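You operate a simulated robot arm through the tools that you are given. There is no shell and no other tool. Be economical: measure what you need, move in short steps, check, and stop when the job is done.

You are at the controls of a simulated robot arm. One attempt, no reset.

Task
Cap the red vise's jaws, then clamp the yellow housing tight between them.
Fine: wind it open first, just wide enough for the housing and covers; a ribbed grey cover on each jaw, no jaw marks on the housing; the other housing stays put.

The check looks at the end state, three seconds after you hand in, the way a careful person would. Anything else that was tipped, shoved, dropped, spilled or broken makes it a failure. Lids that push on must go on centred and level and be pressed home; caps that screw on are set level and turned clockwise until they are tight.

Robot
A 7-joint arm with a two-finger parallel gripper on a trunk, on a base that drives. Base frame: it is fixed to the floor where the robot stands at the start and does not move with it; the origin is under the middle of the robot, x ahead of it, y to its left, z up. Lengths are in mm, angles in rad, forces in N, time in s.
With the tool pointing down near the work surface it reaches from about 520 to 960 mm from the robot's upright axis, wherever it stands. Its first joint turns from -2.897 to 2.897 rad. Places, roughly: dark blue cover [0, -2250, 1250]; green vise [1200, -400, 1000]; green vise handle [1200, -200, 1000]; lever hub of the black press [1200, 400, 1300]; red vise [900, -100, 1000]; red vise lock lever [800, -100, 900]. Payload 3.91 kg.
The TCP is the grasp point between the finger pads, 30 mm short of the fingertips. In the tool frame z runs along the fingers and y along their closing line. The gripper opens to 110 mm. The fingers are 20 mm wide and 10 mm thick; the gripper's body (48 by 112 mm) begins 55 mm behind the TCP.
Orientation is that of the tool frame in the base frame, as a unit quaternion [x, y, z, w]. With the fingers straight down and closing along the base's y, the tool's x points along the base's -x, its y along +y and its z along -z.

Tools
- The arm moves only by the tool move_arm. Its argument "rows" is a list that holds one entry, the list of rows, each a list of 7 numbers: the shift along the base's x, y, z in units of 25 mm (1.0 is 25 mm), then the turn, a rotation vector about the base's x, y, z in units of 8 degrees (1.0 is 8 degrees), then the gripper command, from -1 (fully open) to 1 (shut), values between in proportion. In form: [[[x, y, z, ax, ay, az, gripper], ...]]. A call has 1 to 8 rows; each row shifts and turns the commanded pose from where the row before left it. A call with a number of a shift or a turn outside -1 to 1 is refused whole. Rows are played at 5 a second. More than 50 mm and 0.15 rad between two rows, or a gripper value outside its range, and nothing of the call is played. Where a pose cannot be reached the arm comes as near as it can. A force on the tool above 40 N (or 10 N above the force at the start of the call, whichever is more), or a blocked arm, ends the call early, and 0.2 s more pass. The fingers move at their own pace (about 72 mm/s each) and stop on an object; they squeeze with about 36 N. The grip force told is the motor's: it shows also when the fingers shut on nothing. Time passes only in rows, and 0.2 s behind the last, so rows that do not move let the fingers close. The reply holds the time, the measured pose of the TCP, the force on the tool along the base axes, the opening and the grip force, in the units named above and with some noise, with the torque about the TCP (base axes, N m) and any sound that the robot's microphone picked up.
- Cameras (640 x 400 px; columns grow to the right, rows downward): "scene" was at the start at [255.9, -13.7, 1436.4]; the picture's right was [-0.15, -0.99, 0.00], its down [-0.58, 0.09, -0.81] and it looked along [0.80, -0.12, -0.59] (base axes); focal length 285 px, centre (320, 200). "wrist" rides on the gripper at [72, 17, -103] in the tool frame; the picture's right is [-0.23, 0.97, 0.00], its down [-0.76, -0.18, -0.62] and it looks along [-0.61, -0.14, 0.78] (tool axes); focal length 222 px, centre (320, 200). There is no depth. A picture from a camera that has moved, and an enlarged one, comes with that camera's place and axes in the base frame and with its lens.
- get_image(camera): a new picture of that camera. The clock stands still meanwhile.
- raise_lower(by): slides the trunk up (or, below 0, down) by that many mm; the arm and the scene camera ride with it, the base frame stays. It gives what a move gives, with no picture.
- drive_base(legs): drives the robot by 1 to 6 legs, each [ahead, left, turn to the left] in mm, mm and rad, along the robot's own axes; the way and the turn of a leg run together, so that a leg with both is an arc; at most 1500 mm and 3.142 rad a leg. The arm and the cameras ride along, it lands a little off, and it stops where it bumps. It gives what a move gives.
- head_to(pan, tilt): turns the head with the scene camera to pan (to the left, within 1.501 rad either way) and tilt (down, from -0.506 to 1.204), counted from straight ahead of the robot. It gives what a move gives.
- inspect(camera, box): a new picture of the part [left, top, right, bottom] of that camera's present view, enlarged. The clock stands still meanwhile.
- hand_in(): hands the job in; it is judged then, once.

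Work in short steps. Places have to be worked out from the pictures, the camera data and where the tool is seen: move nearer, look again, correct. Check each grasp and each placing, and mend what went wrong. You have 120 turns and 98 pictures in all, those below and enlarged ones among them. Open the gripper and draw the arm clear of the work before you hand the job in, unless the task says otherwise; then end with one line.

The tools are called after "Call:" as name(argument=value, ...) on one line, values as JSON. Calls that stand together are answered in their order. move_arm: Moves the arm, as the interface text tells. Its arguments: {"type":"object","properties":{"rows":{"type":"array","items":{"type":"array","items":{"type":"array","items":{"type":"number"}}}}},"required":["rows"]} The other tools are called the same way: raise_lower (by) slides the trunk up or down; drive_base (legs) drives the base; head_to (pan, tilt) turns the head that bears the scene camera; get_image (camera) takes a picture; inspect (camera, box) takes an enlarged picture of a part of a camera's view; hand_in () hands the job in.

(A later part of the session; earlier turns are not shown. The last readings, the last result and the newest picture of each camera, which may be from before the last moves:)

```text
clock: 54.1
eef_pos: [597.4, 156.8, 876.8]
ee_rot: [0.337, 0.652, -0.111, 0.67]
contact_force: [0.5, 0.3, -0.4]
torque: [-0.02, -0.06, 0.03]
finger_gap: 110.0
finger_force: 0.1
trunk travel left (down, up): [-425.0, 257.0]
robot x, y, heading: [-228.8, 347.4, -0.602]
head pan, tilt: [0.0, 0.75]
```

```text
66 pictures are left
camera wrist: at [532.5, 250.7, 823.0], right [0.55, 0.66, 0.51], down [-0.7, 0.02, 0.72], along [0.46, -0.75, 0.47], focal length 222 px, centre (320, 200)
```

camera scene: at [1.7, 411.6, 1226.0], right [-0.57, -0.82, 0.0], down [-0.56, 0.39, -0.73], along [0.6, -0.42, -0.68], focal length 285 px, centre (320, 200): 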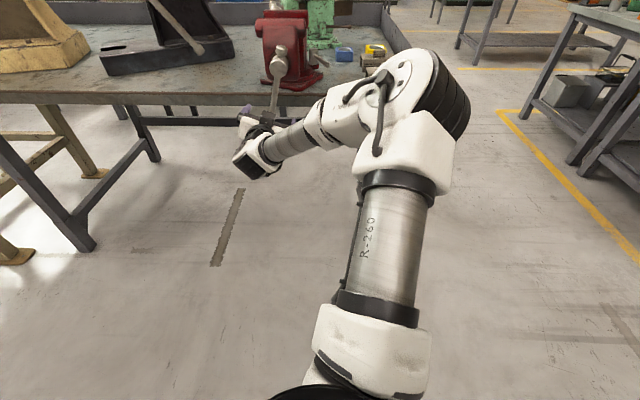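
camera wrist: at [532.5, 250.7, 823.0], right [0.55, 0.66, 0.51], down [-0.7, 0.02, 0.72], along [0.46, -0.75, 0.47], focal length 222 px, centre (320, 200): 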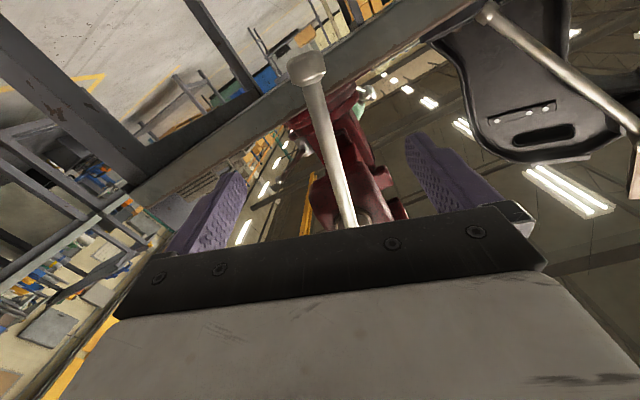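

Aligned. Advance 65 mm and grip.

Call:
move_arm(rows=[[[0.712, -0.494, 0, 0, 0, 0, -1], [0.712, -0.494, 0, 0, 0, 0, -1], [0.712, -0.494, 0, 0, 0, 0, -1], [0, 0, 0, 0, 0, 0, 1], [0, 0, 0, 0, 0, 0, 1], [0, 0, 0, 0, 0, 0, 1], [0, 0, 0, 0, 0, 0, 1], [0, 0, 0, 0, 0, 0, 1]]])

```text
clock: 55.9
eef_pos: [648.3, 119.5, 878.6]
ee_rot: [0.336, 0.652, -0.112, 0.67]
contact_force: [3.6, 1.5, 2.2]
torque: [-0.46, 0.7, 0.13]
finger_gap: 15.9
finger_force: 44.9
trunk travel left (down, up): [-425.0, 257.0]
robot x, y, heading: [-229.6, 348.5, -0.605]
head pan, tilt: [0.0, 0.75]
```

Gripped. Turn on 64° counter-clockwise.

Call:
move_arm(rows=[[[-0.399, -0.575, -0.152, -0.8214, 0.5704, 0, 1], [-0.406, -0.585, -0.048, -0.8214, 0.5704, 0, 1], [-0.406, -0.585, 0.048, -0.8214, 0.5704, 0, 1], [-0.399, -0.575, 0.152, -0.8214, 0.5704, 0, 1], [-0.383, -0.552, 0.244, -0.8214, 0.5704, 0, 1], [-0.358, -0.516, 0.336, -0.8214, 0.5704, 0, 1], [-0.331, -0.476, 0.416, -0.8214, 0.5704, 0, 1], [-0.292, -0.421, 0.5, -0.8214, 0.5704, 0, 1]]])

Call:
get_image(camera="scene")

```text
clock: 57.7
eef_pos: [576.2, 17.2, 917.1]
ee_rot: [-0.043, 0.705, -0.481, 0.519]
contact_force: [-13.7, 31.1, 1.1]
torque: [-0.83, 0.33, 0.36]
finger_gap: 16.0
finger_force: 45.3
trunk travel left (down, up): [-425.0, 257.0]
robot x, y, heading: [-231.0, 344.8, -0.603]
head pan, tilt: [0.0, 0.75]
```

```text
65 pictures are left
camera scene: at [-22.6, 204.8, 1226.5], right [-0.57, -0.82, 0.0], down [-0.56, 0.39, -0.73], along [0.6, -0.42, -0.68], focal length 285 px, centre (320, 200)
```

scene: 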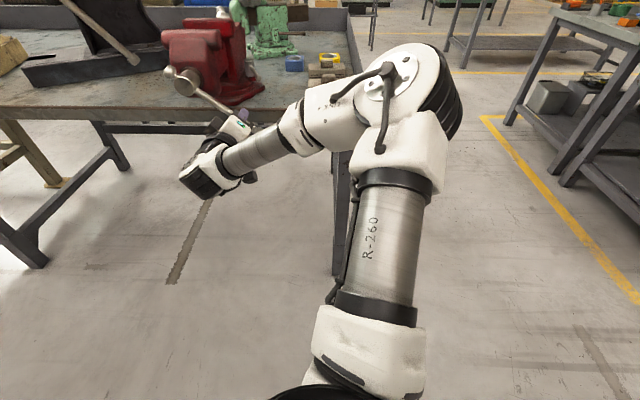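

Force is mostly -u (≈29 N toward me): the screw is backing out and pushing on the gripper. I'll yield 4 mm toward me and look at the gap.

Call:
move_arm(rows=[[[-0.13, 0.09, 0, 0, 0, 0, 1], [0, 0, 0, 0, 0, 0, 1]]])

Call:
inspect(camera="scene", box=[130, 0, 330, 150])

```text
clock: 58.3
eef_pos: [574.3, 16.9, 918.8]
ee_rot: [-0.041, 0.704, -0.482, 0.52]
contact_force: [27.1, 15.7, 10.2]
torque: [-0.9, 0.31, 0.46]
finger_gap: 15.9
finger_force: 45.1
trunk travel left (down, up): [-425.0, 257.0]
robot x, y, heading: [-228.7, 346.6, -0.601]
head pan, tilt: [0.0, 0.75]
```

```text
2.67 times, centred on (230, 75) of scene
camera zoom: at [-20.5, 203.9, 1226.2], right [-0.57, -0.82, 0.0], down [-0.56, 0.39, -0.73], along [0.6, -0.42, -0.68], focal length 759 px, centre (560, 533)
```

zoom: 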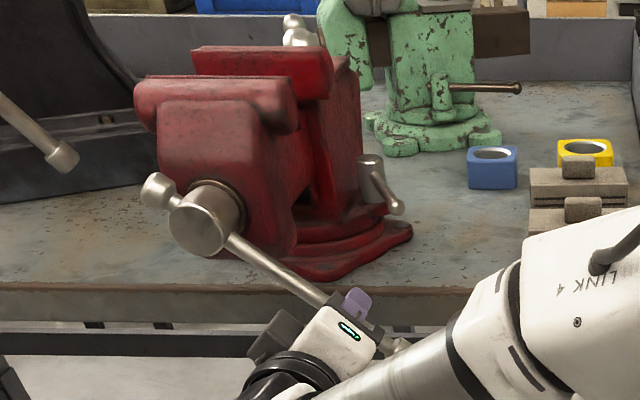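

Yielding overshot slightly, so the screw has backed out ≈2.7 mm per 64°. From the chord, the true axis is (v≈437, z≈1000) with grip radius 125. I'll continue another 64° with that correction and following the retreat.

Call:
move_arm(rows=[[[-0.189, -0.273, 0.6, -0.8214, 0.5704, 0, 1], [-0.189, -0.273, 0.616, -0.8214, 0.5704, 0, 1], [-0.14, -0.2, 0.652, -0.8214, 0.5704, 0, 1], [-0.098, -0.117, 0.68, -0.8214, 0.5704, 0, 1], [-0.041, -0.035, 0.696, -0.8214, 0.5704, 0, 1], [0.014, 0.044, 0.696, -0.8214, 0.5704, 0, 1], [0.069, 0.123, 0.684, -0.8214, 0.5704, 0, 1], [0.124, 0.202, 0.656, -0.8214, 0.5704, 0, 1]]])

Call:
get_image(camera="scene")

```text
clock: 60.1
eef_pos: [559.3, -10.5, 990.6]
ee_rot: [0.395, -0.548, 0.705, -0.218]
contact_force: [-20.6, 20.1, 11.4]
torque: [1.3, -1.03, -0.15]
finger_gap: 23.5
finger_force: 45.2
out of reach, approached as far as the arm can: row 8
trunk travel left (down, up): [-425.0, 257.0]
robot x, y, heading: [-225.9, 346.6, -0.604]
head pan, tilt: [0.0, 0.75]
```

```text
63 pictures are left
camera scene: at [-24.4, 204.2, 1227.2], right [-0.57, -0.82, 0.0], down [-0.56, 0.39, -0.73], along [0.6, -0.42, -0.68], focal length 285 px, centre (320, 200)
```

scene: 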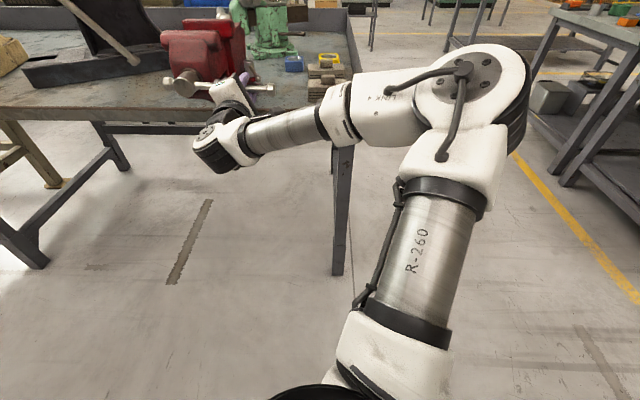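

The arm ran short of reach and twisted on the bar (bar now about horizontal, ≈122° turned). I'll release and back off, then measure the gap before deciding how much more is needed.

Call:
move_arm(rows=[[[0, 0, 0, 0, 0, 0, -1], [0, 0, 0, 0, 0, 0, -1], [0, 0, 0, 0, 0, 0, -1], [-0.7, 0.49, 0, 0, 0, 0, -1], [-0.7, 0.49, 0, 0, 0, 0, -1], [-0.7, 0.49, 0, 0, 0, 0, -1], [-0.7, 0.49, 0, 0, 0, 0, -1], [0, 0, 0, 0, 0, 0, -1]]])

Call:
inspect(camera="scene", box=[150, 0, 310, 140])

```text
clock: 61.9
eef_pos: [490.9, 33.6, 970.6]
ee_rot: [0.401, -0.547, 0.703, -0.211]
contact_force: [0.8, -0.4, -0.2]
torque: [0.04, 0.0, 0.02]
finger_gap: 109.9
finger_force: 0.0
out of reach, approached as far as the arm can: row 4, 5
trunk travel left (down, up): [-425.0, 257.0]
robot x, y, heading: [-230.9, 346.8, -0.607]
head pan, tilt: [0.0, 0.75]
```

```text
2.86 times, centred on (230, 70) of scene
camera zoom: at [-21.8, 202.5, 1226.0], right [-0.57, -0.82, 0.0], down [-0.56, 0.39, -0.73], along [0.6, -0.42, -0.68], focal length 813 px, centre (577, 571)
```

zoom: 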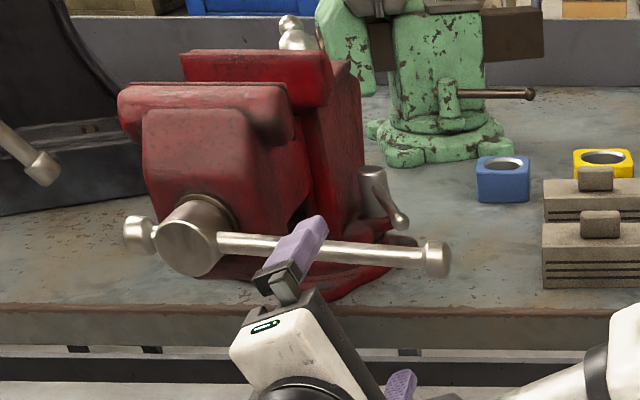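

Bar is horizontal and stays put. I'll raise the trunk for a better view of the gap (tool tips are 60 mm in front of the bar).

Call:
raise_lower(by=225)

Call:
get_image(camera="scene")

```text
clock: 64.2
eef_pos: [490.3, 32.6, 1196.6]
ee_rot: [0.402, -0.546, 0.704, -0.212]
contact_force: [0.3, 0.6, -0.7]
torque: [0.0, 0.02, 0.0]
finger_gap: 109.9
finger_force: 0.0
trunk travel left (down, up): [-650.0, 32.0]
robot x, y, heading: [-228.3, 345.0, -0.603]
head pan, tilt: [0.0, 0.75]
```

```text
61 pictures are left
camera scene: at [-21.7, 202.5, 1450.9], right [-0.57, -0.82, 0.0], down [-0.56, 0.39, -0.73], along [0.6, -0.42, -0.68], focal length 285 px, centre (320, 200)
```

scene: 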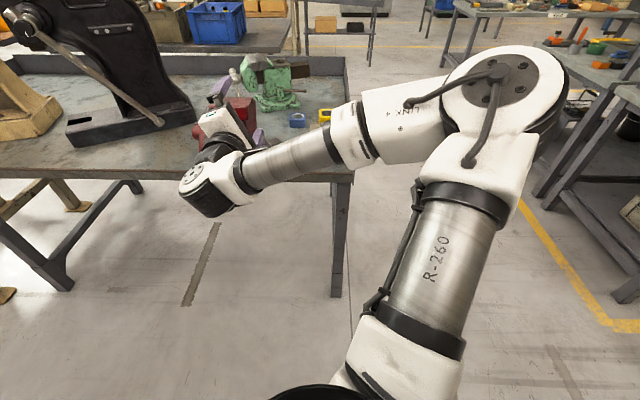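

The arm hides the vise from the scene camera; the wrist camera should be looking at it now.

Call:
get_image(camera="wrist")

```text
60 pictures are left
camera wrist: at [362.5, 35.2, 1196.9], right [-0.01, -0.14, -0.99], down [-0.02, 0.99, -0.14], along [1.0, 0.02, -0.01], focal length 222 px, centre (320, 200)
```

wrist: 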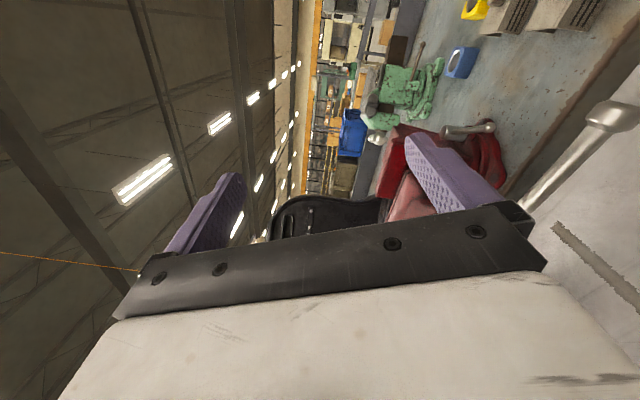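

That view is of no use. Plan: use the closed fingers as a pin (no roll needed) under the bar at 150 mm radius and push it up ~90°. First lower the trunk part-way and close the fingers.

Call:
raise_lower(by=-150)

Call:
move_arm(rows=[[[0, 0, -1, 0, 0, 0, 1], [0, 0, -1, 0, 0, 0, 1], [0, 0, -1, 0, 0, 0, 1], [-0.23, -0.33, -0.9, 0, 0, 0, 1], [0, 0, 0, 0, 0, 0, 1]]])

```text
clock: 66.0
eef_pos: [490.8, 34.1, 1047.1]
ee_rot: [0.402, -0.547, 0.704, -0.212]
contact_force: [-0.3, -0.1, 0.3]
torque: [0.0, 0.01, -0.01]
finger_gap: 110.1
finger_force: 0.0
trunk travel left (down, up): [-500.0, 182.0]
robot x, y, heading: [-229.0, 349.4, -0.607]
head pan, tilt: [0.0, 0.75]
```

```text
clock: 67.2
eef_pos: [487.4, 65.9, 977.4]
ee_rot: [0.4, -0.555, 0.699, -0.205]
contact_force: [0.2, 0.6, -1.2]
torque: [-0.01, -0.02, 0.01]
finger_gap: 0.1
finger_force: 36.2
out of reach, approached as far as the arm can: row 1, 2, 3, 4
trunk travel left (down, up): [-500.0, 182.0]
robot x, y, heading: [-227.2, 354.2, -0.606]
head pan, tilt: [0.0, 0.75]
```

The current roll is awkward; since the pin needs no roll, I'll roll the wrist back toward neutral.

Call:
move_arm(rows=[[[0, 0, 0, 0.8214, -0.5704, 0, 1], [0, 0, 0, 0.8214, -0.5704, 0, 1], [0, 0, 0, 0.8214, -0.5704, 0, 1], [0, 0, 0, 0.8214, -0.5704, 0, 1], [0, 0, 0, 0.8214, -0.5704, 0, 1], [0, 0, 0, 0.8214, -0.5704, 0, 1], [0, 0, 0, 0.8214, -0.5704, 0, 1], [0, 0, 0, 0.8214, -0.5704, 0, 1]]])

Call:
move_arm(rows=[[[-0.3, -0.4, -0.2, 0, 0, 0, 1], [-0.3, -0.4, -0.2, 0, 0, 0, 1], [-0.3, -0.4, -0.2, 0, 0, 0, 1], [0, 0, 0, 0, 0, 0, 1]]])

```text
clock: 69.0
eef_pos: [488.3, 64.4, 978.6]
ee_rot: [-0.036, 0.706, -0.479, 0.52]
contact_force: [-0.8, 0.2, 0.1]
torque: [0.0, 0.01, -0.02]
finger_gap: 0.0
finger_force: 36.2
trunk travel left (down, up): [-500.0, 182.0]
robot x, y, heading: [-230.9, 346.4, -0.603]
head pan, tilt: [0.0, 0.75]
```

```text
clock: 70.0
eef_pos: [464.7, 35.1, 962.7]
ee_rot: [-0.037, 0.706, -0.479, 0.519]
contact_force: [0.2, -0.2, -0.2]
torque: [0.02, 0.0, 0.0]
finger_gap: 0.1
finger_force: 35.6
trunk travel left (down, up): [-500.0, 182.0]
robot x, y, heading: [-228.2, 349.3, -0.609]
head pan, tilt: [0.0, 0.75]
```

Good, reachable. Lower slightly and advance the pin beneath the bar.

Call:
move_arm(rows=[[[0, 0, -0.5, 0, 0, 0, 1], [0.789, -0.548, 0, 0, 0, 0, 1], [0.789, -0.548, 0, 0, 0, 0, 1], [0.789, -0.548, 0, 0, 0, 0, 1], [0.789, -0.548, 0, 0, 0, 0, 1], [0, 0, 0, 0, 0, 0, 1]]])

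Call:
get_image(camera="scene")

```text
clock: 71.4
eef_pos: [544.9, -18.7, 952.8]
ee_rot: [-0.035, 0.709, -0.48, 0.516]
contact_force: [-0.9, -0.8, -0.4]
torque: [-0.01, 0.0, -0.06]
finger_gap: 0.0
finger_force: 36.1
trunk travel left (down, up): [-500.0, 182.0]
robot x, y, heading: [-226.5, 347.0, -0.603]
head pan, tilt: [0.0, 0.75]
```

```text
59 pictures are left
camera scene: at [-21.8, 202.5, 1301.0], right [-0.57, -0.82, 0.0], down [-0.56, 0.39, -0.73], along [0.6, -0.42, -0.68], focal length 285 px, centre (320, 200)
```

scene: 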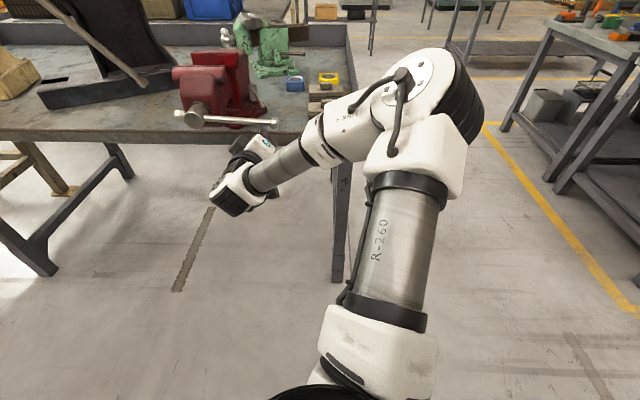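

Pin is under the bar (r≈149). Push it up along the arc.

Call:
move_arm(rows=[[[-0.119, -0.171, 0.804, 0, 0, 0, 1], [-0.052, -0.076, 0.828, 0, 0, 0, 1], [0.014, 0.02, 0.828, 0, 0, 0, 1], [0.08, 0.115, 0.82, 0, 0, 0, 1], [0.144, 0.207, 0.796, 0, 0, 0, 1], [0.203, 0.292, 0.748, 0, 0, 0, 1], [0.262, 0.378, 0.692, 0, 0, 0, 1], [0.317, 0.457, 0.624, 0, 0, 0, 1]]])

Call:
get_image(camera="scene")

```text
clock: 73.2
eef_pos: [564.2, 10.8, 1105.0]
ee_rot: [-0.036, 0.706, -0.48, 0.519]
contact_force: [-0.9, -0.2, -1.7]
torque: [-0.01, 0.02, 0.01]
finger_gap: 0.0
finger_force: 36.3
trunk travel left (down, up): [-500.0, 182.0]
robot x, y, heading: [-232.0, 343.6, -0.606]
head pan, tilt: [0.0, 0.75]
```

```text
58 pictures are left
camera scene: at [-21.7, 202.5, 1301.0], right [-0.57, -0.82, 0.0], down [-0.56, 0.39, -0.73], along [0.6, -0.42, -0.68], focal length 285 px, centre (320, 200)
```

scene: 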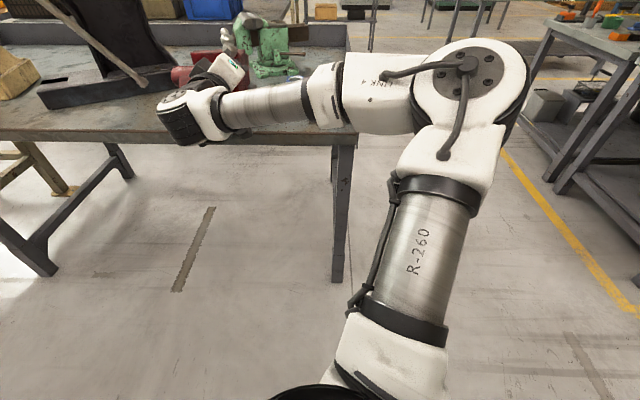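

No strain. Four more steps to bring the bar near upright.

Call:
move_arm(rows=[[[0.361, 0.519, 0.536, 0, 0, 0, 1], [0.399, 0.575, 0.448, 0, 0, 0, 1], [0.434, 0.624, 0.344, 0, 0, 0, 1], [0.454, 0.654, 0.232, 0, 0, 0, 1], [0, 0, 0, 0, 0, 0, 1]]])

```text
clock: 74.4
eef_pos: [605.2, 71.7, 1144.3]
ee_rot: [-0.037, 0.706, -0.479, 0.52]
contact_force: [0.0, 0.2, 0.1]
torque: [-0.02, 0.0, 0.05]
finger_gap: 0.1
finger_force: 35.6
trunk travel left (down, up): [-500.0, 182.0]
robot x, y, heading: [-231.5, 343.9, -0.606]
head pan, tilt: [0.0, 0.75]
```

Withdraw, then roll to neutral and start pitching the tool back to pointing down.

Call:
move_arm(rows=[[[-0.79, 0.55, 0, 0, 0, 0, 1], [-0.79, 0.55, 0, 0, 0, 0, 1], [-0.79, 0.55, 0, 0.8214, -0.5704, 0, 1], [-0.79, 0.55, 0.5, 0.8214, -0.5704, 0, 1], [0, 0, 0.5, 0.8214, -0.5704, 0, 1], [0, 0, 0.5, 0.8214, -0.5704, 0, 1], [0, 0, 0.5, 0.8214, -0.5704, 0, 1], [0, 0, 0.5, 0.8214, -0.5704, 0, 1]]])

Call:
move_arm(rows=[[[0, 0, 0.5, 0.5704, 0.8214, 0, -1], [0, 0, 0.5, 0.5704, 0.8214, 0, -1], [0, 0, 0.5, 0.5704, 0.8214, 0, -1], [0, 0, 0.5, 0.5704, 0.8214, 0, -1], [0, 0, 0, 0.5704, 0.8214, 0, -1], [0, 0, 0, 0.5704, 0.8214, 0, -1], [0, 0, 0, 0.5704, 0.8214, 0, -1], [0, 0, 0, 0.5704, 0.8214, 0, -1]]])

Call:
move_arm(rows=[[[0, 0, 0, 0.5704, 0.8214, 0, -1], [0, 0, 0, 0.5704, 0.8214, 0, -1], [0, 0, 0, 0.5704, 0.8214, 0, -1], [0, 0, 0, 0, 0, 0, -1]]])

Call:
get_image(camera="scene")

```text
clock: 76.2
eef_pos: [527.8, 125.1, 1206.3]
ee_rot: [0.252, 0.685, -0.21, 0.651]
contact_force: [-1.1, -0.4, -0.2]
torque: [0.01, -0.01, 0.0]
finger_gap: 0.0
finger_force: 35.9
trunk travel left (down, up): [-500.0, 182.0]
robot x, y, heading: [-227.7, 346.9, -0.608]
head pan, tilt: [0.0, 0.75]
```

```text
clock: 78.0
eef_pos: [538.1, 114.8, 1218.6]
ee_rot: [0.317, 0.928, -0.079, 0.178]
contact_force: [0.3, -0.8, 0.5]
torque: [-0.05, -0.01, -0.03]
finger_gap: 110.0
finger_force: 0.1
out of reach, approached as far as the arm can: row 7, 8
trunk travel left (down, up): [-500.0, 182.0]
robot x, y, heading: [-231.1, 346.4, -0.609]
head pan, tilt: [0.0, 0.75]
```

```text
clock: 79.0
eef_pos: [536.6, 108.3, 1128.0]
ee_rot: [0.318, 0.948, -0.022, -0.021]
contact_force: [-0.1, -0.5, 0.5]
torque: [0.01, -0.03, 0.0]
finger_gap: 109.9
finger_force: 0.1
out of reach, approached as far as the arm can: row 1, 2, 3
trunk travel left (down, up): [-500.0, 182.0]
robot x, y, heading: [-228.6, 347.6, -0.607]
head pan, tilt: [0.0, 0.75]
```

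```text
57 pictures are left
camera scene: at [-21.8, 202.6, 1301.0], right [-0.57, -0.82, 0.0], down [-0.56, 0.39, -0.73], along [0.6, -0.42, -0.68], focal length 285 px, centre (320, 200)
```

scene: 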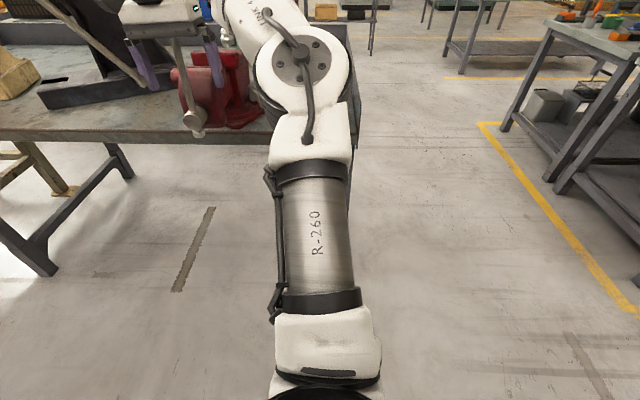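

Tool points down again at u≈379, v≈395. Raise the trunk, bring the arm to my centre, then drive closer for the top-down work.

Call:
raise_lower(by=180)

Call:
move_arm(rows=[[[-0.55, -0.8, 0, 0, 0, 0, -1], [-0.55, -0.8, 0, 0, 0, 0, -1], [-0.55, -0.8, 0, 0, 0, 0, -1], [-0.55, -0.8, 0, 0, 0, 0, -1], [-0.55, -0.8, 0, 0, 0, 0, -1], [-0.55, -0.8, 0, 0, 0, 0, -1], [-0.55, -0.8, 0, 0, 0, 0, -1], [-0.55, -0.8, 0, 0, 0, 0, -1]]])

Call:
get_image(camera="scene")

```text
clock: 81.0
eef_pos: [536.3, 107.7, 1309.1]
ee_rot: [0.318, 0.948, -0.023, -0.022]
contact_force: [0.7, 0.5, 0.4]
torque: [0.03, 0.01, 0.01]
finger_gap: 109.9
finger_force: 0.1
trunk travel left (down, up): [-680.0, 2.0]
robot x, y, heading: [-230.0, 347.9, -0.606]
head pan, tilt: [0.0, 0.75]
```

```text
clock: 82.8
eef_pos: [426.7, -52.1, 1309.9]
ee_rot: [0.318, 0.948, -0.023, -0.02]
contact_force: [0.0, -0.2, 0.0]
torque: [-0.04, 0.0, -0.01]
finger_gap: 109.9
finger_force: 0.1
trunk travel left (down, up): [-680.0, 2.0]
robot x, y, heading: [-229.1, 344.5, -0.605]
head pan, tilt: [0.0, 0.75]
```

```text
56 pictures are left
camera scene: at [-22.2, 202.2, 1481.0], right [-0.57, -0.82, 0.0], down [-0.56, 0.39, -0.73], along [0.6, -0.42, -0.68], focal length 285 px, centre (320, 200)
```

scene: 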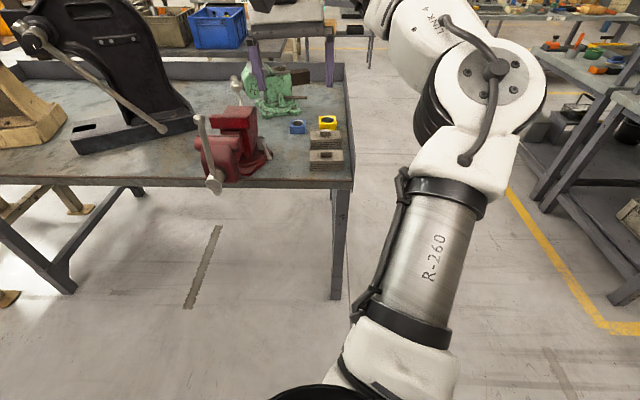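

Clear view with the bar upright. Enlarge the vise to measure the gap.

Call:
inspect(camera="scene", box=[180, 90, 290, 200])

Call:
inspect(camera="scene", box=[270, 100, 370, 180])

```text
3.64 times, centred on (235, 145) of scene
camera zoom: at [-22.2, 202.2, 1481.0], right [-0.57, -0.82, 0.0], down [-0.56, 0.39, -0.73], along [0.6, -0.42, -0.68], focal length 1035 px, centre (629, 400)
```

zoom: 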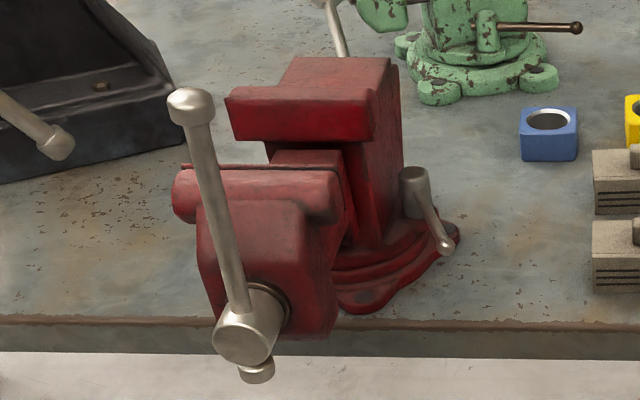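

```text
5.00 times, centred on (320, 140) of scene
camera zoom: at [-22.2, 202.2, 1481.0], right [-0.57, -0.82, 0.0], down [-0.56, 0.39, -0.73], along [0.6, -0.42, -0.68], focal length 1423 px, centre (320, 500)
```

zoom: 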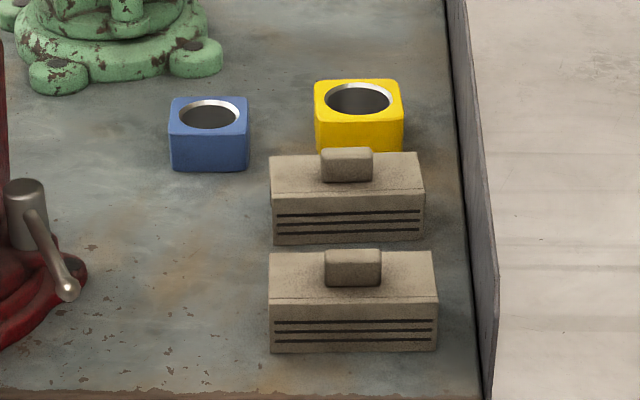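

Gap now ≈105 mm, housing ≈74 plus two 8 mm lips ≈ 90 — enough with modest clearance. Now drive closer so both vise and covers are in reach.

Call:
drive_base(legs=[[300, 120, 0], [137, 0, 0]])

Call:
move_arm(rows=[[[-0.8, 0.3, -0.5, 0, 0, 0, -1], [-0.8, 0.3, -0.5, 0, 0, 0, -1], [-0.8, 0, -0.5, 0, 0, 0, -1], [-0.8, 0, -0.5, 0, 0, 0, -1], [-0.8, 0, -0.5, 0, 0, 0, -1], [-0.8, 0, -0.5, 0, 0, 0, -1]]])

Call:
get_image(camera="scene")

Call:
get_image(camera="wrist")

```text
clock: 85.9
eef_pos: [853.2, -199.5, 1308.6]
ee_rot: [0.32, 0.947, -0.022, -0.021]
contact_force: [-0.5, 0.5, -0.5]
torque: [0.0, 0.02, 0.02]
finger_gap: 109.8
finger_force: 0.0
trunk travel left (down, up): [-680.0, 2.0]
robot x, y, heading: [200.1, 198.7, -0.608]
head pan, tilt: [0.0, 0.75]
```

```text
clock: 87.3
eef_pos: [730.5, -184.0, 1233.1]
ee_rot: [0.319, 0.947, -0.022, -0.02]
contact_force: [-0.6, 0.1, 0.1]
torque: [0.0, 0.03, 0.02]
finger_gap: 110.0
finger_force: 0.0
trunk travel left (down, up): [-680.0, 2.0]
robot x, y, heading: [198.6, 200.0, -0.607]
head pan, tilt: [0.0, 0.75]
```

```text
53 pictures are left
camera scene: at [404.8, 54.9, 1481.1], right [-0.57, -0.82, 0.0], down [-0.56, 0.39, -0.73], along [0.6, -0.42, -0.68], focal length 285 px, centre (320, 200)
```

scene: 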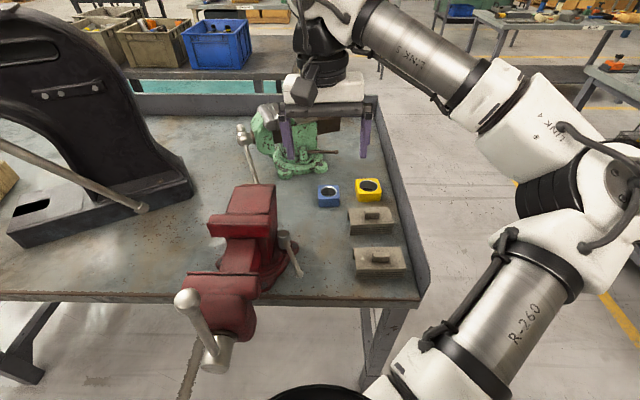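

```text
52 pictures are left
camera wrist: at [688.5, -125.2, 1338.2], right [0.77, 0.64, -0.06], down [0.53, -0.58, 0.61], along [0.36, -0.5, -0.79], focal length 222 px, centre (320, 200)
```

wrist: 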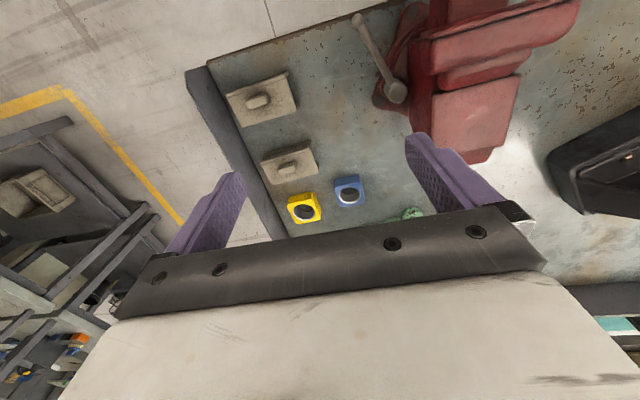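

Excellent, clear views. Enlarge the vise and the covers for precise measurement.

Call:
inspect(camera="scene", box=[170, 170, 310, 350])

Call:
inspect(camera="scene", box=[310, 165, 430, 285])

Call:
inspect(camera="wrist", box=[200, 50, 380, 230])

```text
2.22 times, centred on (240, 260) of scene
camera zoom: at [404.8, 54.9, 1481.1], right [-0.57, -0.82, 0.0], down [-0.56, 0.39, -0.73], along [0.6, -0.42, -0.68], focal length 632 px, centre (498, 67)
```

zoom: 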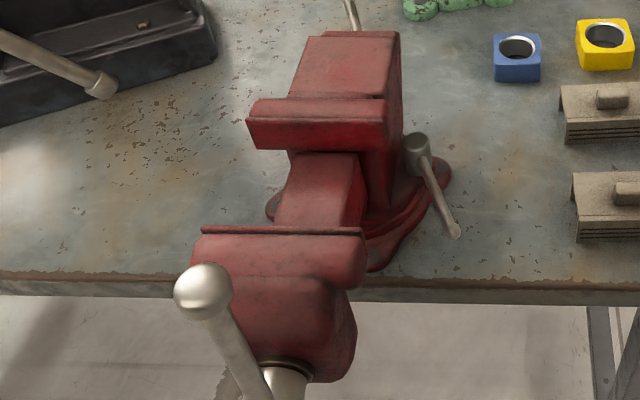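

```text
3.33 times, centred on (370, 225) of scene
camera zoom: at [404.8, 54.9, 1481.1], right [-0.57, -0.82, 0.0], down [-0.56, 0.39, -0.73], along [0.6, -0.42, -0.68], focal length 949 px, centre (153, 117)
```

zoom: 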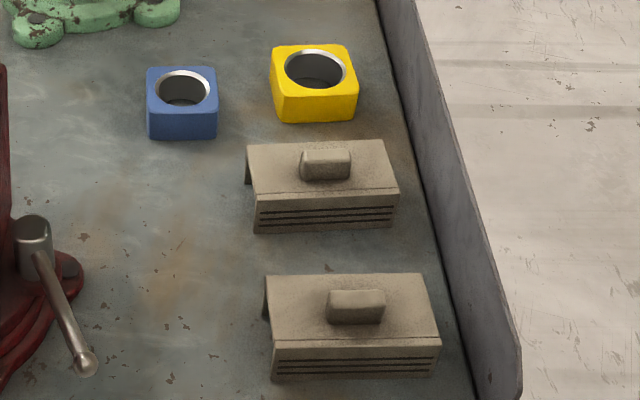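

```text
2.22 times, centred on (290, 140) of wrist
camera zoom: at [688.5, -125.2, 1338.2], right [0.77, 0.64, -0.06], down [0.53, -0.58, 0.61], along [0.36, -0.5, -0.79], focal length 494 px, centre (387, 333)
```

zoom: 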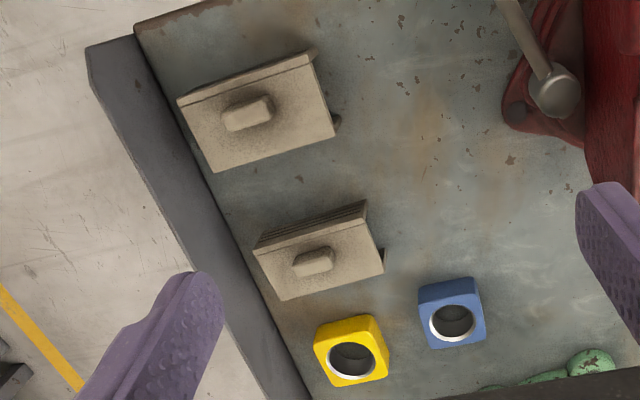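

The near cover's knob triangulates to about (u 705, v 132, z 920), cover yaw ≈+4.3° to my frame; jaw faces at u≈561 and u≈672. Move above the near cover's knob, correcting tilt and yaw.

Call:
move_arm(rows=[[[-0.506, -0.729, -0.9, 0.21, -0.37, 0.4, -1], [-0.506, -0.729, -0.9, 0, 0, 0.45, -1], [-0.506, -0.729, -0.9, 0, 0, 0, -1], [-0.506, -0.729, -0.9, 0, 0, 0, -1], [-0.506, -0.729, -0.9, 0, 0, 0, -1], [-0.506, -0.729, -0.9, 0, 0, 0, -1], [0, 0, -1, 0, 0, 0, -1], [0, 0, -1, 0, 0, 0, -1]]])

Call:
get_image(camera="wrist")

```text
clock: 89.1
eef_pos: [655.1, -294.6, 1048.2]
ee_rot: [0.263, 0.965, 0.0, 0.001]
contact_force: [-0.5, 0.0, -0.4]
torque: [0.0, -0.02, 0.01]
finger_gap: 110.1
finger_force: 0.1
trunk travel left (down, up): [-680.0, 2.0]
robot x, y, heading: [199.8, 198.1, -0.608]
head pan, tilt: [0.0, 0.75]
```

```text
48 pictures are left
camera wrist: at [601.4, -244.3, 1152.1], right [0.69, 0.72, 0.0], down [0.57, -0.54, 0.62], along [0.45, -0.43, -0.78], focal length 222 px, centre (320, 200)
```

wrist: 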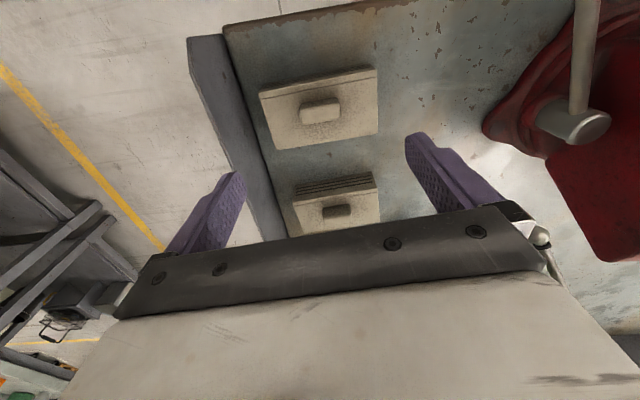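

Orientation is exact and knob is at (702,131). Descend to z≈958.

Call:
move_arm(rows=[[[-0.13, 0.09, -0.9, 0, 0, 0, -0.3], [0, 0, -0.9, 0, 0, 0, -0.3], [0, 0, -0.9, 0, 0, 0, -0.3], [0, 0, -0.9, 0, 0, 0, -0.3], [0, 0, 0, 0, 0, 0, -0.3]]])

Call:
inspect(camera="wrist", box=[190, 80, 430, 240])

Call:
inspect(camera="scene", box=[320, 180, 440, 290])

```text
clock: 90.3
eef_pos: [653.4, -292.8, 958.1]
ee_rot: [0.263, 0.965, -0.001, 0.0]
contact_force: [-0.6, 0.3, 0.1]
torque: [-0.01, 0.01, -0.03]
finger_gap: 71.5
finger_force: 0.1
trunk travel left (down, up): [-680.0, 2.0]
robot x, y, heading: [201.3, 202.0, -0.61]
head pan, tilt: [0.0, 0.75]
```

```text
2.50 times, centred on (310, 160) of wrist
camera zoom: at [598.1, -242.9, 1063.0], right [0.69, 0.72, 0.0], down [0.57, -0.54, 0.62], along [0.45, -0.43, -0.78], focal length 555 px, centre (345, 300)
```

zoom: 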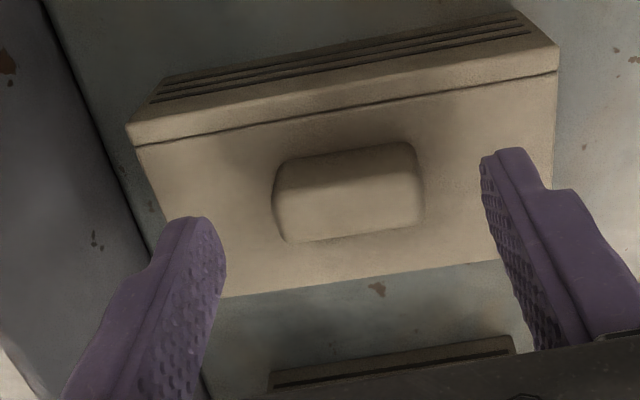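

```text
3.64 times, centred on (380, 235) of scene
camera zoom: at [405.0, 55.2, 1481.0], right [-0.57, -0.82, 0.0], down [-0.56, 0.39, -0.73], along [0.6, -0.42, -0.68], focal length 1035 px, centre (102, 73)
```

zoom: 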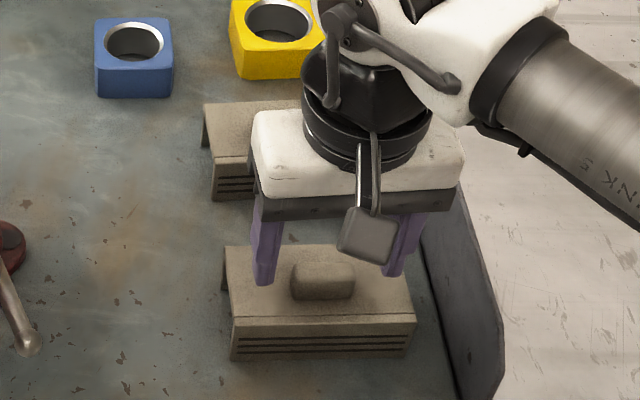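

Knob is centred between the fingers. Descend in small steps to find the cover's top by touch.

Call:
move_arm(rows=[[[0, 0, -0.25, 0, 0, 0, -0.3], [0, 0, -0.15, 0, 0, 0, -0.3], [0, 0, -0.08, 0, 0, 0, -0.3], [0, 0, -0.08, 0, 0, 0, -0.3], [0, 0, -0.08, 0, 0, 0, -0.3], [0, 0, 0, 0, 0, 0, -0.3]]])

Call:
inspect(camera="wrist", box=[190, 80, 430, 240])

```text
clock: 91.7
eef_pos: [652.8, -293.6, 943.4]
ee_rot: [0.263, 0.965, -0.001, 0.0]
contact_force: [-0.2, -0.4, -0.2]
torque: [0.0, 0.0, 0.02]
finger_gap: 71.3
finger_force: 0.1
trunk travel left (down, up): [-680.0, 2.0]
robot x, y, heading: [196.0, 198.4, -0.607]
head pan, tilt: [0.0, 0.75]
```

```text
2.50 times, centred on (310, 160) of wrist
camera zoom: at [598.2, -242.8, 1047.4], right [0.69, 0.72, 0.0], down [0.57, -0.54, 0.62], along [0.45, -0.43, -0.78], focal length 555 px, centre (345, 300)
```

zoom: 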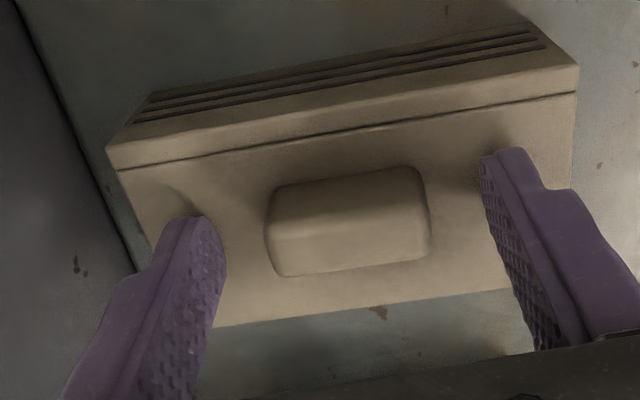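

Tips are beside the knob, just above the cover top. Lower 4 mm more and close.

Call:
move_arm(rows=[[[0, 0, -0.08, 0, 0, 0, -0.3], [0, 0, -0.08, 0, 0, 0, -0.3], [0, 0, 0, 0, 0, 0, 1], [0, 0, 0, 0, 0, 0, 1], [0, 0, 0, 0, 0, 0, 1], [0, 0, 0, 0, 0, 0, 1]]])

```text
clock: 93.0
eef_pos: [652.7, -292.1, 942.9]
ee_rot: [0.263, 0.965, -0.003, 0.002]
contact_force: [-5.0, 3.5, 20.9]
torque: [0.76, 0.62, 0.04]
finger_gap: 39.1
finger_force: 35.6
trunk travel left (down, up): [-680.0, 2.0]
robot x, y, heading: [199.1, 198.3, -0.606]
head pan, tilt: [0.0, 0.75]
stopped in row 6: the force on the tool passed its limit at 40 N (the readings are from after the stop); the commanded pose is now the measured one
```

Gripped at 39 mm; cover top is at z≈912. Lift and check.

Call:
move_arm(rows=[[[0, 0, 0.5, 0, 0, 0, 1], [0, 0, 1, 0, 0, 0, 1], [0, 0, 1, 0, 0, 0, 1], [0, 0, 1, 0, 0, 0, 1], [0, 0, 1, 0, 0, 0, 1], [0, 0, 1, 0, 0, 0, 1], [0, 0, 1, 0, 0, 0, 1], [0, 0, 1, 0, 0, 0, 1]]])

Call:
get_image(camera="wrist")

Call:
inspect(camera="scene", box=[320, 110, 460, 250])

```text
clock: 94.8
eef_pos: [653.0, -293.2, 1128.4]
ee_rot: [0.263, 0.965, -0.002, 0.002]
contact_force: [-0.2, 0.1, -1.3]
torque: [-0.02, 0.03, 0.0]
finger_gap: 39.2
finger_force: 35.9
trunk travel left (down, up): [-680.0, 2.0]
robot x, y, heading: [197.6, 200.7, -0.608]
head pan, tilt: [0.0, 0.75]
```

```text
44 pictures are left
camera wrist: at [598.6, -242.7, 1232.4], right [0.69, 0.72, 0.0], down [0.56, -0.54, 0.63], along [0.45, -0.43, -0.78], focal length 222 px, centre (320, 200)
```

wrist: 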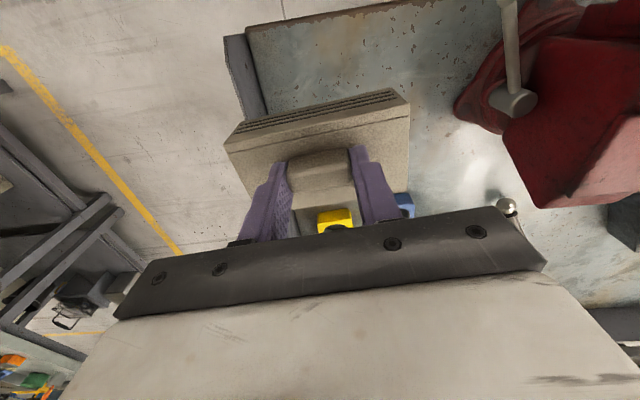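

```text
2.86 times, centred on (390, 180) of scene
camera zoom: at [405.1, 55.1, 1481.0], right [-0.57, -0.82, 0.0], down [-0.56, 0.39, -0.73], along [0.6, -0.42, -0.68], focal length 813 px, centre (120, 257)
```

zoom: 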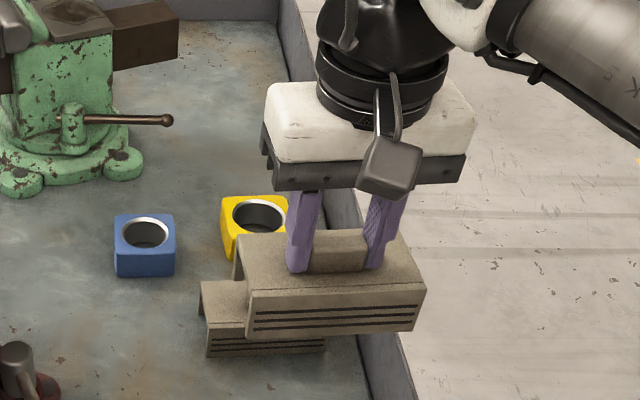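

Held level. I'll zoom into the wrist view to measure the cover relative to the tool.

Call:
inspect(camera="wrist", box=[210, 75, 430, 225])

```text
2.67 times, centred on (320, 150) of wrist
camera zoom: at [598.6, -242.7, 1232.4], right [0.69, 0.72, 0.0], down [0.56, -0.54, 0.63], along [0.45, -0.43, -0.78], focal length 592 px, centre (320, 333)
```

zoom: 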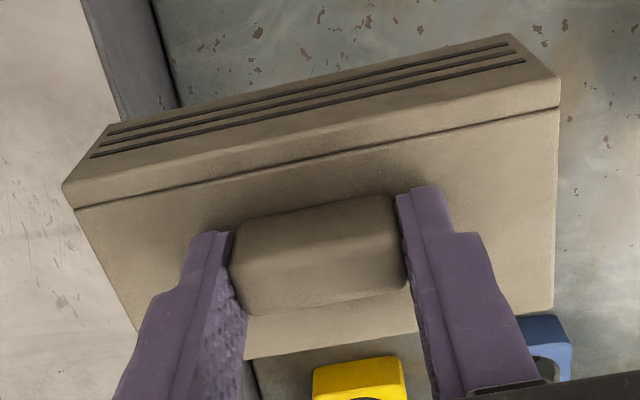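

In tool frame the cover's ribbed front face is 25 mm toward me from the TCP, lip ≈6 mm, length ≈116, depth ≈62. Target for the fixed jaw: TCP at u≈688, v≈434, yaw 0. Raise and carry it over.

Call:
move_arm(rows=[[[0, 0, 0.9, 0, 0, -0.3, 1], [0, 0, 0.9, 0, 0, -0.3, 1], [0, 0, 0.9, 0, 0, 0, 1], [0.491, 0.791, 0, 0, 0, 0, 1], [0.491, 0.791, 0, 0, 0, 0, 1], [0.491, 0.791, 0, 0, 0, 0, 1], [0.491, 0.791, 0, 0, 0, 0, 1], [0.491, 0.791, 0, 0, 0, 0, 1]]])

Call:
move_arm(rows=[[[0.491, 0.791, 0, 0, 0, 0, 1], [0.491, 0.791, 0, 0, 0, 0, 1], [0.491, 0.791, 0, 0, 0, 0, 1], [0.491, 0.791, 0, 0, 0, 0, 1], [0.491, 0.791, 0, 0, 0, 0, 1], [0.491, 0.791, 0, 0, 0, 0, 1], [0.491, 0.791, 0, 0, 0, 0, 1], [0.491, 0.791, 0, 0, 0, 0, 1]]])

Call:
get_image(camera="scene")

Call:
inspect(camera="scene", box=[180, 150, 340, 290])

```text
clock: 96.6
eef_pos: [715.6, -193.8, 1197.0]
ee_rot: [0.303, 0.953, -0.002, 0.001]
contact_force: [0.5, 0.8, -1.1]
torque: [0.02, 0.01, 0.01]
finger_gap: 38.9
finger_force: 36.1
trunk travel left (down, up): [-680.0, 2.0]
robot x, y, heading: [202.3, 199.0, -0.608]
head pan, tilt: [0.0, 0.75]
```

```text
clock: 98.4
eef_pos: [814.7, -36.5, 1194.9]
ee_rot: [0.304, 0.953, -0.002, 0.001]
contact_force: [-0.7, 0.6, -1.0]
torque: [0.0, -0.01, 0.0]
finger_gap: 39.0
finger_force: 36.0
trunk travel left (down, up): [-680.0, 2.0]
robot x, y, heading: [198.3, 202.7, -0.611]
head pan, tilt: [0.0, 0.75]
```

```text
41 pictures are left
camera scene: at [405.4, 55.4, 1481.0], right [-0.57, -0.82, 0.0], down [-0.56, 0.39, -0.73], along [0.6, -0.42, -0.68], focal length 285 px, centre (320, 200)
```

scene: 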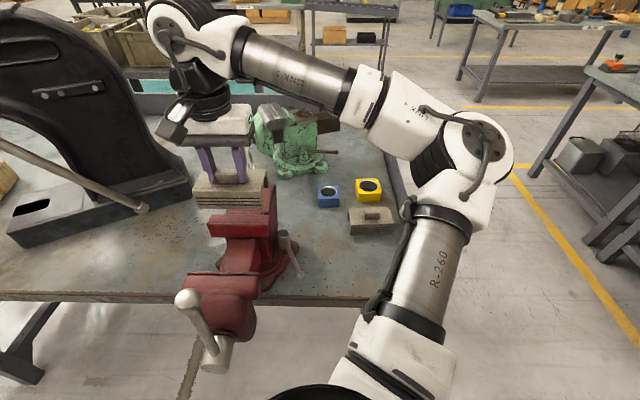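

```text
2.86 times, centred on (260, 220) of scene
camera zoom: at [405.4, 55.4, 1481.0], right [-0.57, -0.82, 0.0], down [-0.56, 0.39, -0.73], along [0.6, -0.42, -0.68], focal length 813 px, centre (491, 143)
```

zoom: 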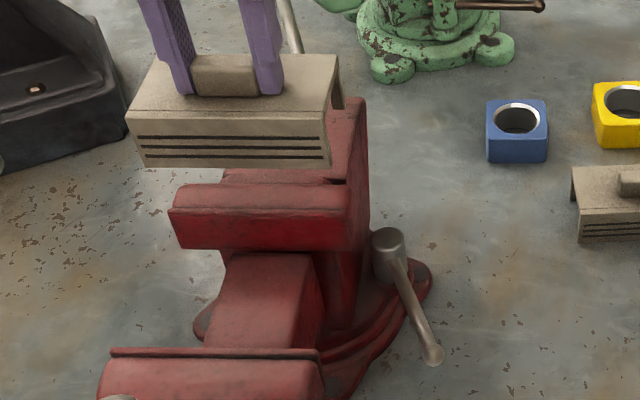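

TCP is at (690, 434.7), cover bottom ≈1123. Descend to just above the jaw so cover lip and jaw edge can be compared at equal height.

Call:
move_arm(rows=[[[0, 0, -0.8, 0, 0, 0, 1], [0, 0, -0.7, 0, 0, 0, 1], [0, 0, 0, 0, 0, 0, 1]]])

Call:
inspect(camera="scene", box=[200, 170, 300, 250])

```text
clock: 99.2
eef_pos: [812.9, -35.4, 1157.5]
ee_rot: [0.303, 0.953, -0.002, 0.001]
contact_force: [0.3, -0.4, -0.5]
torque: [-0.03, -0.03, -0.03]
finger_gap: 38.9
finger_force: 35.9
trunk travel left (down, up): [-680.0, 2.0]
robot x, y, heading: [194.1, 199.7, -0.61]
head pan, tilt: [0.0, 0.75]
```

```text
5.00 times, centred on (250, 210) of scene
camera zoom: at [405.1, 55.1, 1481.0], right [-0.57, -0.82, 0.0], down [-0.56, 0.39, -0.73], along [0.6, -0.42, -0.68], focal length 1423 px, centre (670, 150)
```

zoom: 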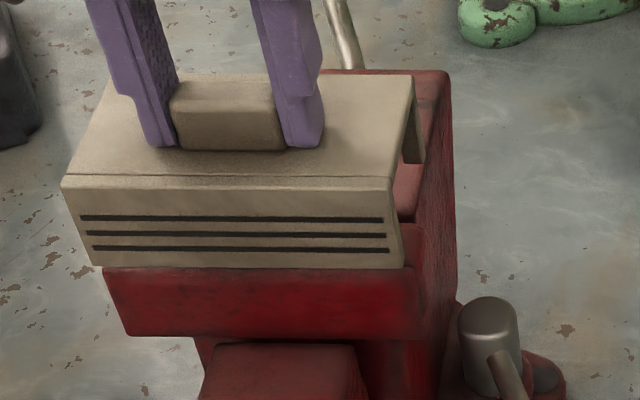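

Cover needs ≈3.5 mm to the right to be centred; front lip should just clear the jaw face. Correct and descend slowly, watching the force.

Call:
move_arm(rows=[[[-0.08, -0.115, 0, 0, 0, 0, 1], [0, 0, -0.2, 0, 0, 0, 1], [0, 0, -0.2, 0, 0, 0, 1], [0, 0, -0.2, 0, 0, 0, 1], [0, 0, -0.2, 0, 0, 0, 1], [0, 0, 0, 0, 0, 0, 1]]])

Call:
inspect(camera="scene", box=[200, 170, 300, 250])

```text
clock: 100.2
eef_pos: [811.0, -37.1, 1152.0]
ee_rot: [0.304, 0.953, -0.001, 0.008]
contact_force: [-6.5, 1.5, 20.3]
torque: [-0.05, 1.12, -0.07]
finger_gap: 39.0
finger_force: 36.1
trunk travel left (down, up): [-680.0, 2.0]
robot x, y, heading: [199.3, 202.3, -0.608]
head pan, tilt: [0.0, 0.75]
stopped in row 4: the force on the tool passed its limit at 47 N (the readings are from after the stop); the commanded pose is now the measured one
```

```text
5.00 times, centred on (250, 210) of scene
camera zoom: at [403.2, 55.5, 1481.6], right [-0.57, -0.82, 0.0], down [-0.56, 0.39, -0.73], along [0.6, -0.42, -0.68], focal length 1423 px, centre (670, 150)
```

zoom: 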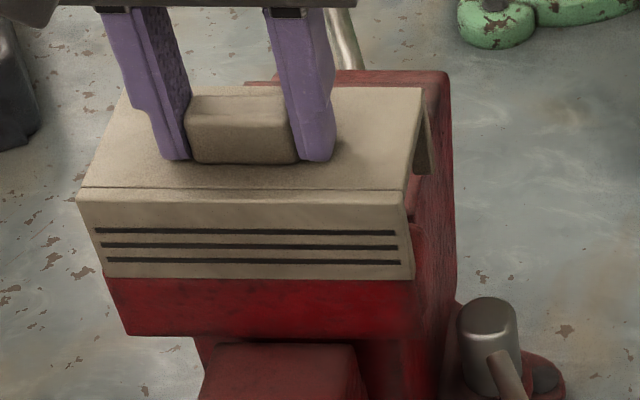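

The front lip is landing on the jaw's edge (force up and toward me). Lift a little, move 5 mm toward me and try again.

Call:
move_arm(rows=[[[0, 0, 0.2, 0, 0, 0, 1], [-0.164, 0.114, 0, 0, 0, 0, 1], [0, 0, -0.2, 0, 0, 0, 1], [0, 0, -0.2, 0, 0, 0, 1], [0, 0, -0.2, 0, 0, 0, 1], [0, 0, -0.2, 0, 0, 0, 1], [0, 0, -0.2, 0, 0, 0, 1], [0, 0, 0, 0, 0, 0, 1]]])

Call:
inspect(camera="scene", box=[200, 170, 300, 250])

```text
clock: 102.0
eef_pos: [808.4, -36.1, 1128.4]
ee_rot: [0.304, 0.953, -0.002, 0.006]
contact_force: [-3.6, 2.6, 0.5]
torque: [0.18, 0.32, -0.19]
finger_gap: 39.2
finger_force: 35.9
trunk travel left (down, up): [-680.0, 2.0]
robot x, y, heading: [200.7, 199.2, -0.608]
head pan, tilt: [0.0, 0.75]
```

```text
5.00 times, centred on (250, 210) of scene
camera zoom: at [404.7, 55.3, 1481.1], right [-0.57, -0.82, 0.0], down [-0.56, 0.39, -0.73], along [0.6, -0.42, -0.68], focal length 1423 px, centre (670, 150)
```

zoom: 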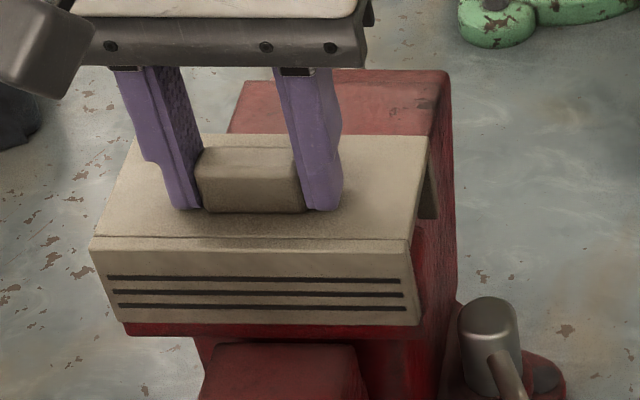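

It's sliding over the jaw with little force. Continue down until it seats.

Call:
move_arm(rows=[[[-0.02, 0.015, -0.2, 0, 0, 0, 1], [0, 0, -0.2, 0, 0, 0, 1], [0, 0, -0.2, 0, 0, 0, 1], [0, 0, -0.2, 0, 0, 0, 1], [0, 0, -0.15, 0, 0, 0, 1], [0, 0, -0.15, 0, 0, 0, 1], [0, 0, -0.15, 0, 0, 0, 1], [0, 0, 0, 0, 0, 0, 1]]])

Call:
inspect(camera="scene", box=[200, 170, 300, 250])

```text
clock: 103.0
eef_pos: [809.1, -35.5, 1115.9]
ee_rot: [0.304, 0.952, 0.0, 0.013]
contact_force: [-5.8, 2.7, 20.6]
torque: [-0.4, 1.2, -0.2]
finger_gap: 39.1
finger_force: 35.9
trunk travel left (down, up): [-680.0, 2.0]
robot x, y, heading: [196.2, 197.0, -0.614]
head pan, tilt: [0.0, 0.75]
stopped in row 5: the force on the tool passed its limit at 46 N (the readings are from after the stop); the commanded pose is now the measured one
```

```text
5.00 times, centred on (250, 210) of scene
camera zoom: at [403.3, 55.6, 1481.6], right [-0.57, -0.82, 0.0], down [-0.56, 0.39, -0.73], along [0.6, -0.42, -0.68], focal length 1423 px, centre (670, 150)
```

zoom: 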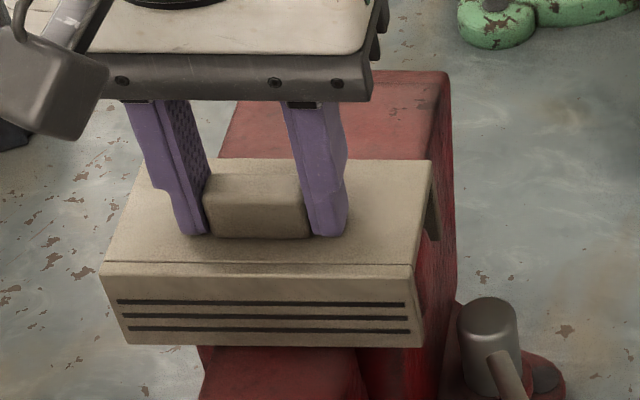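

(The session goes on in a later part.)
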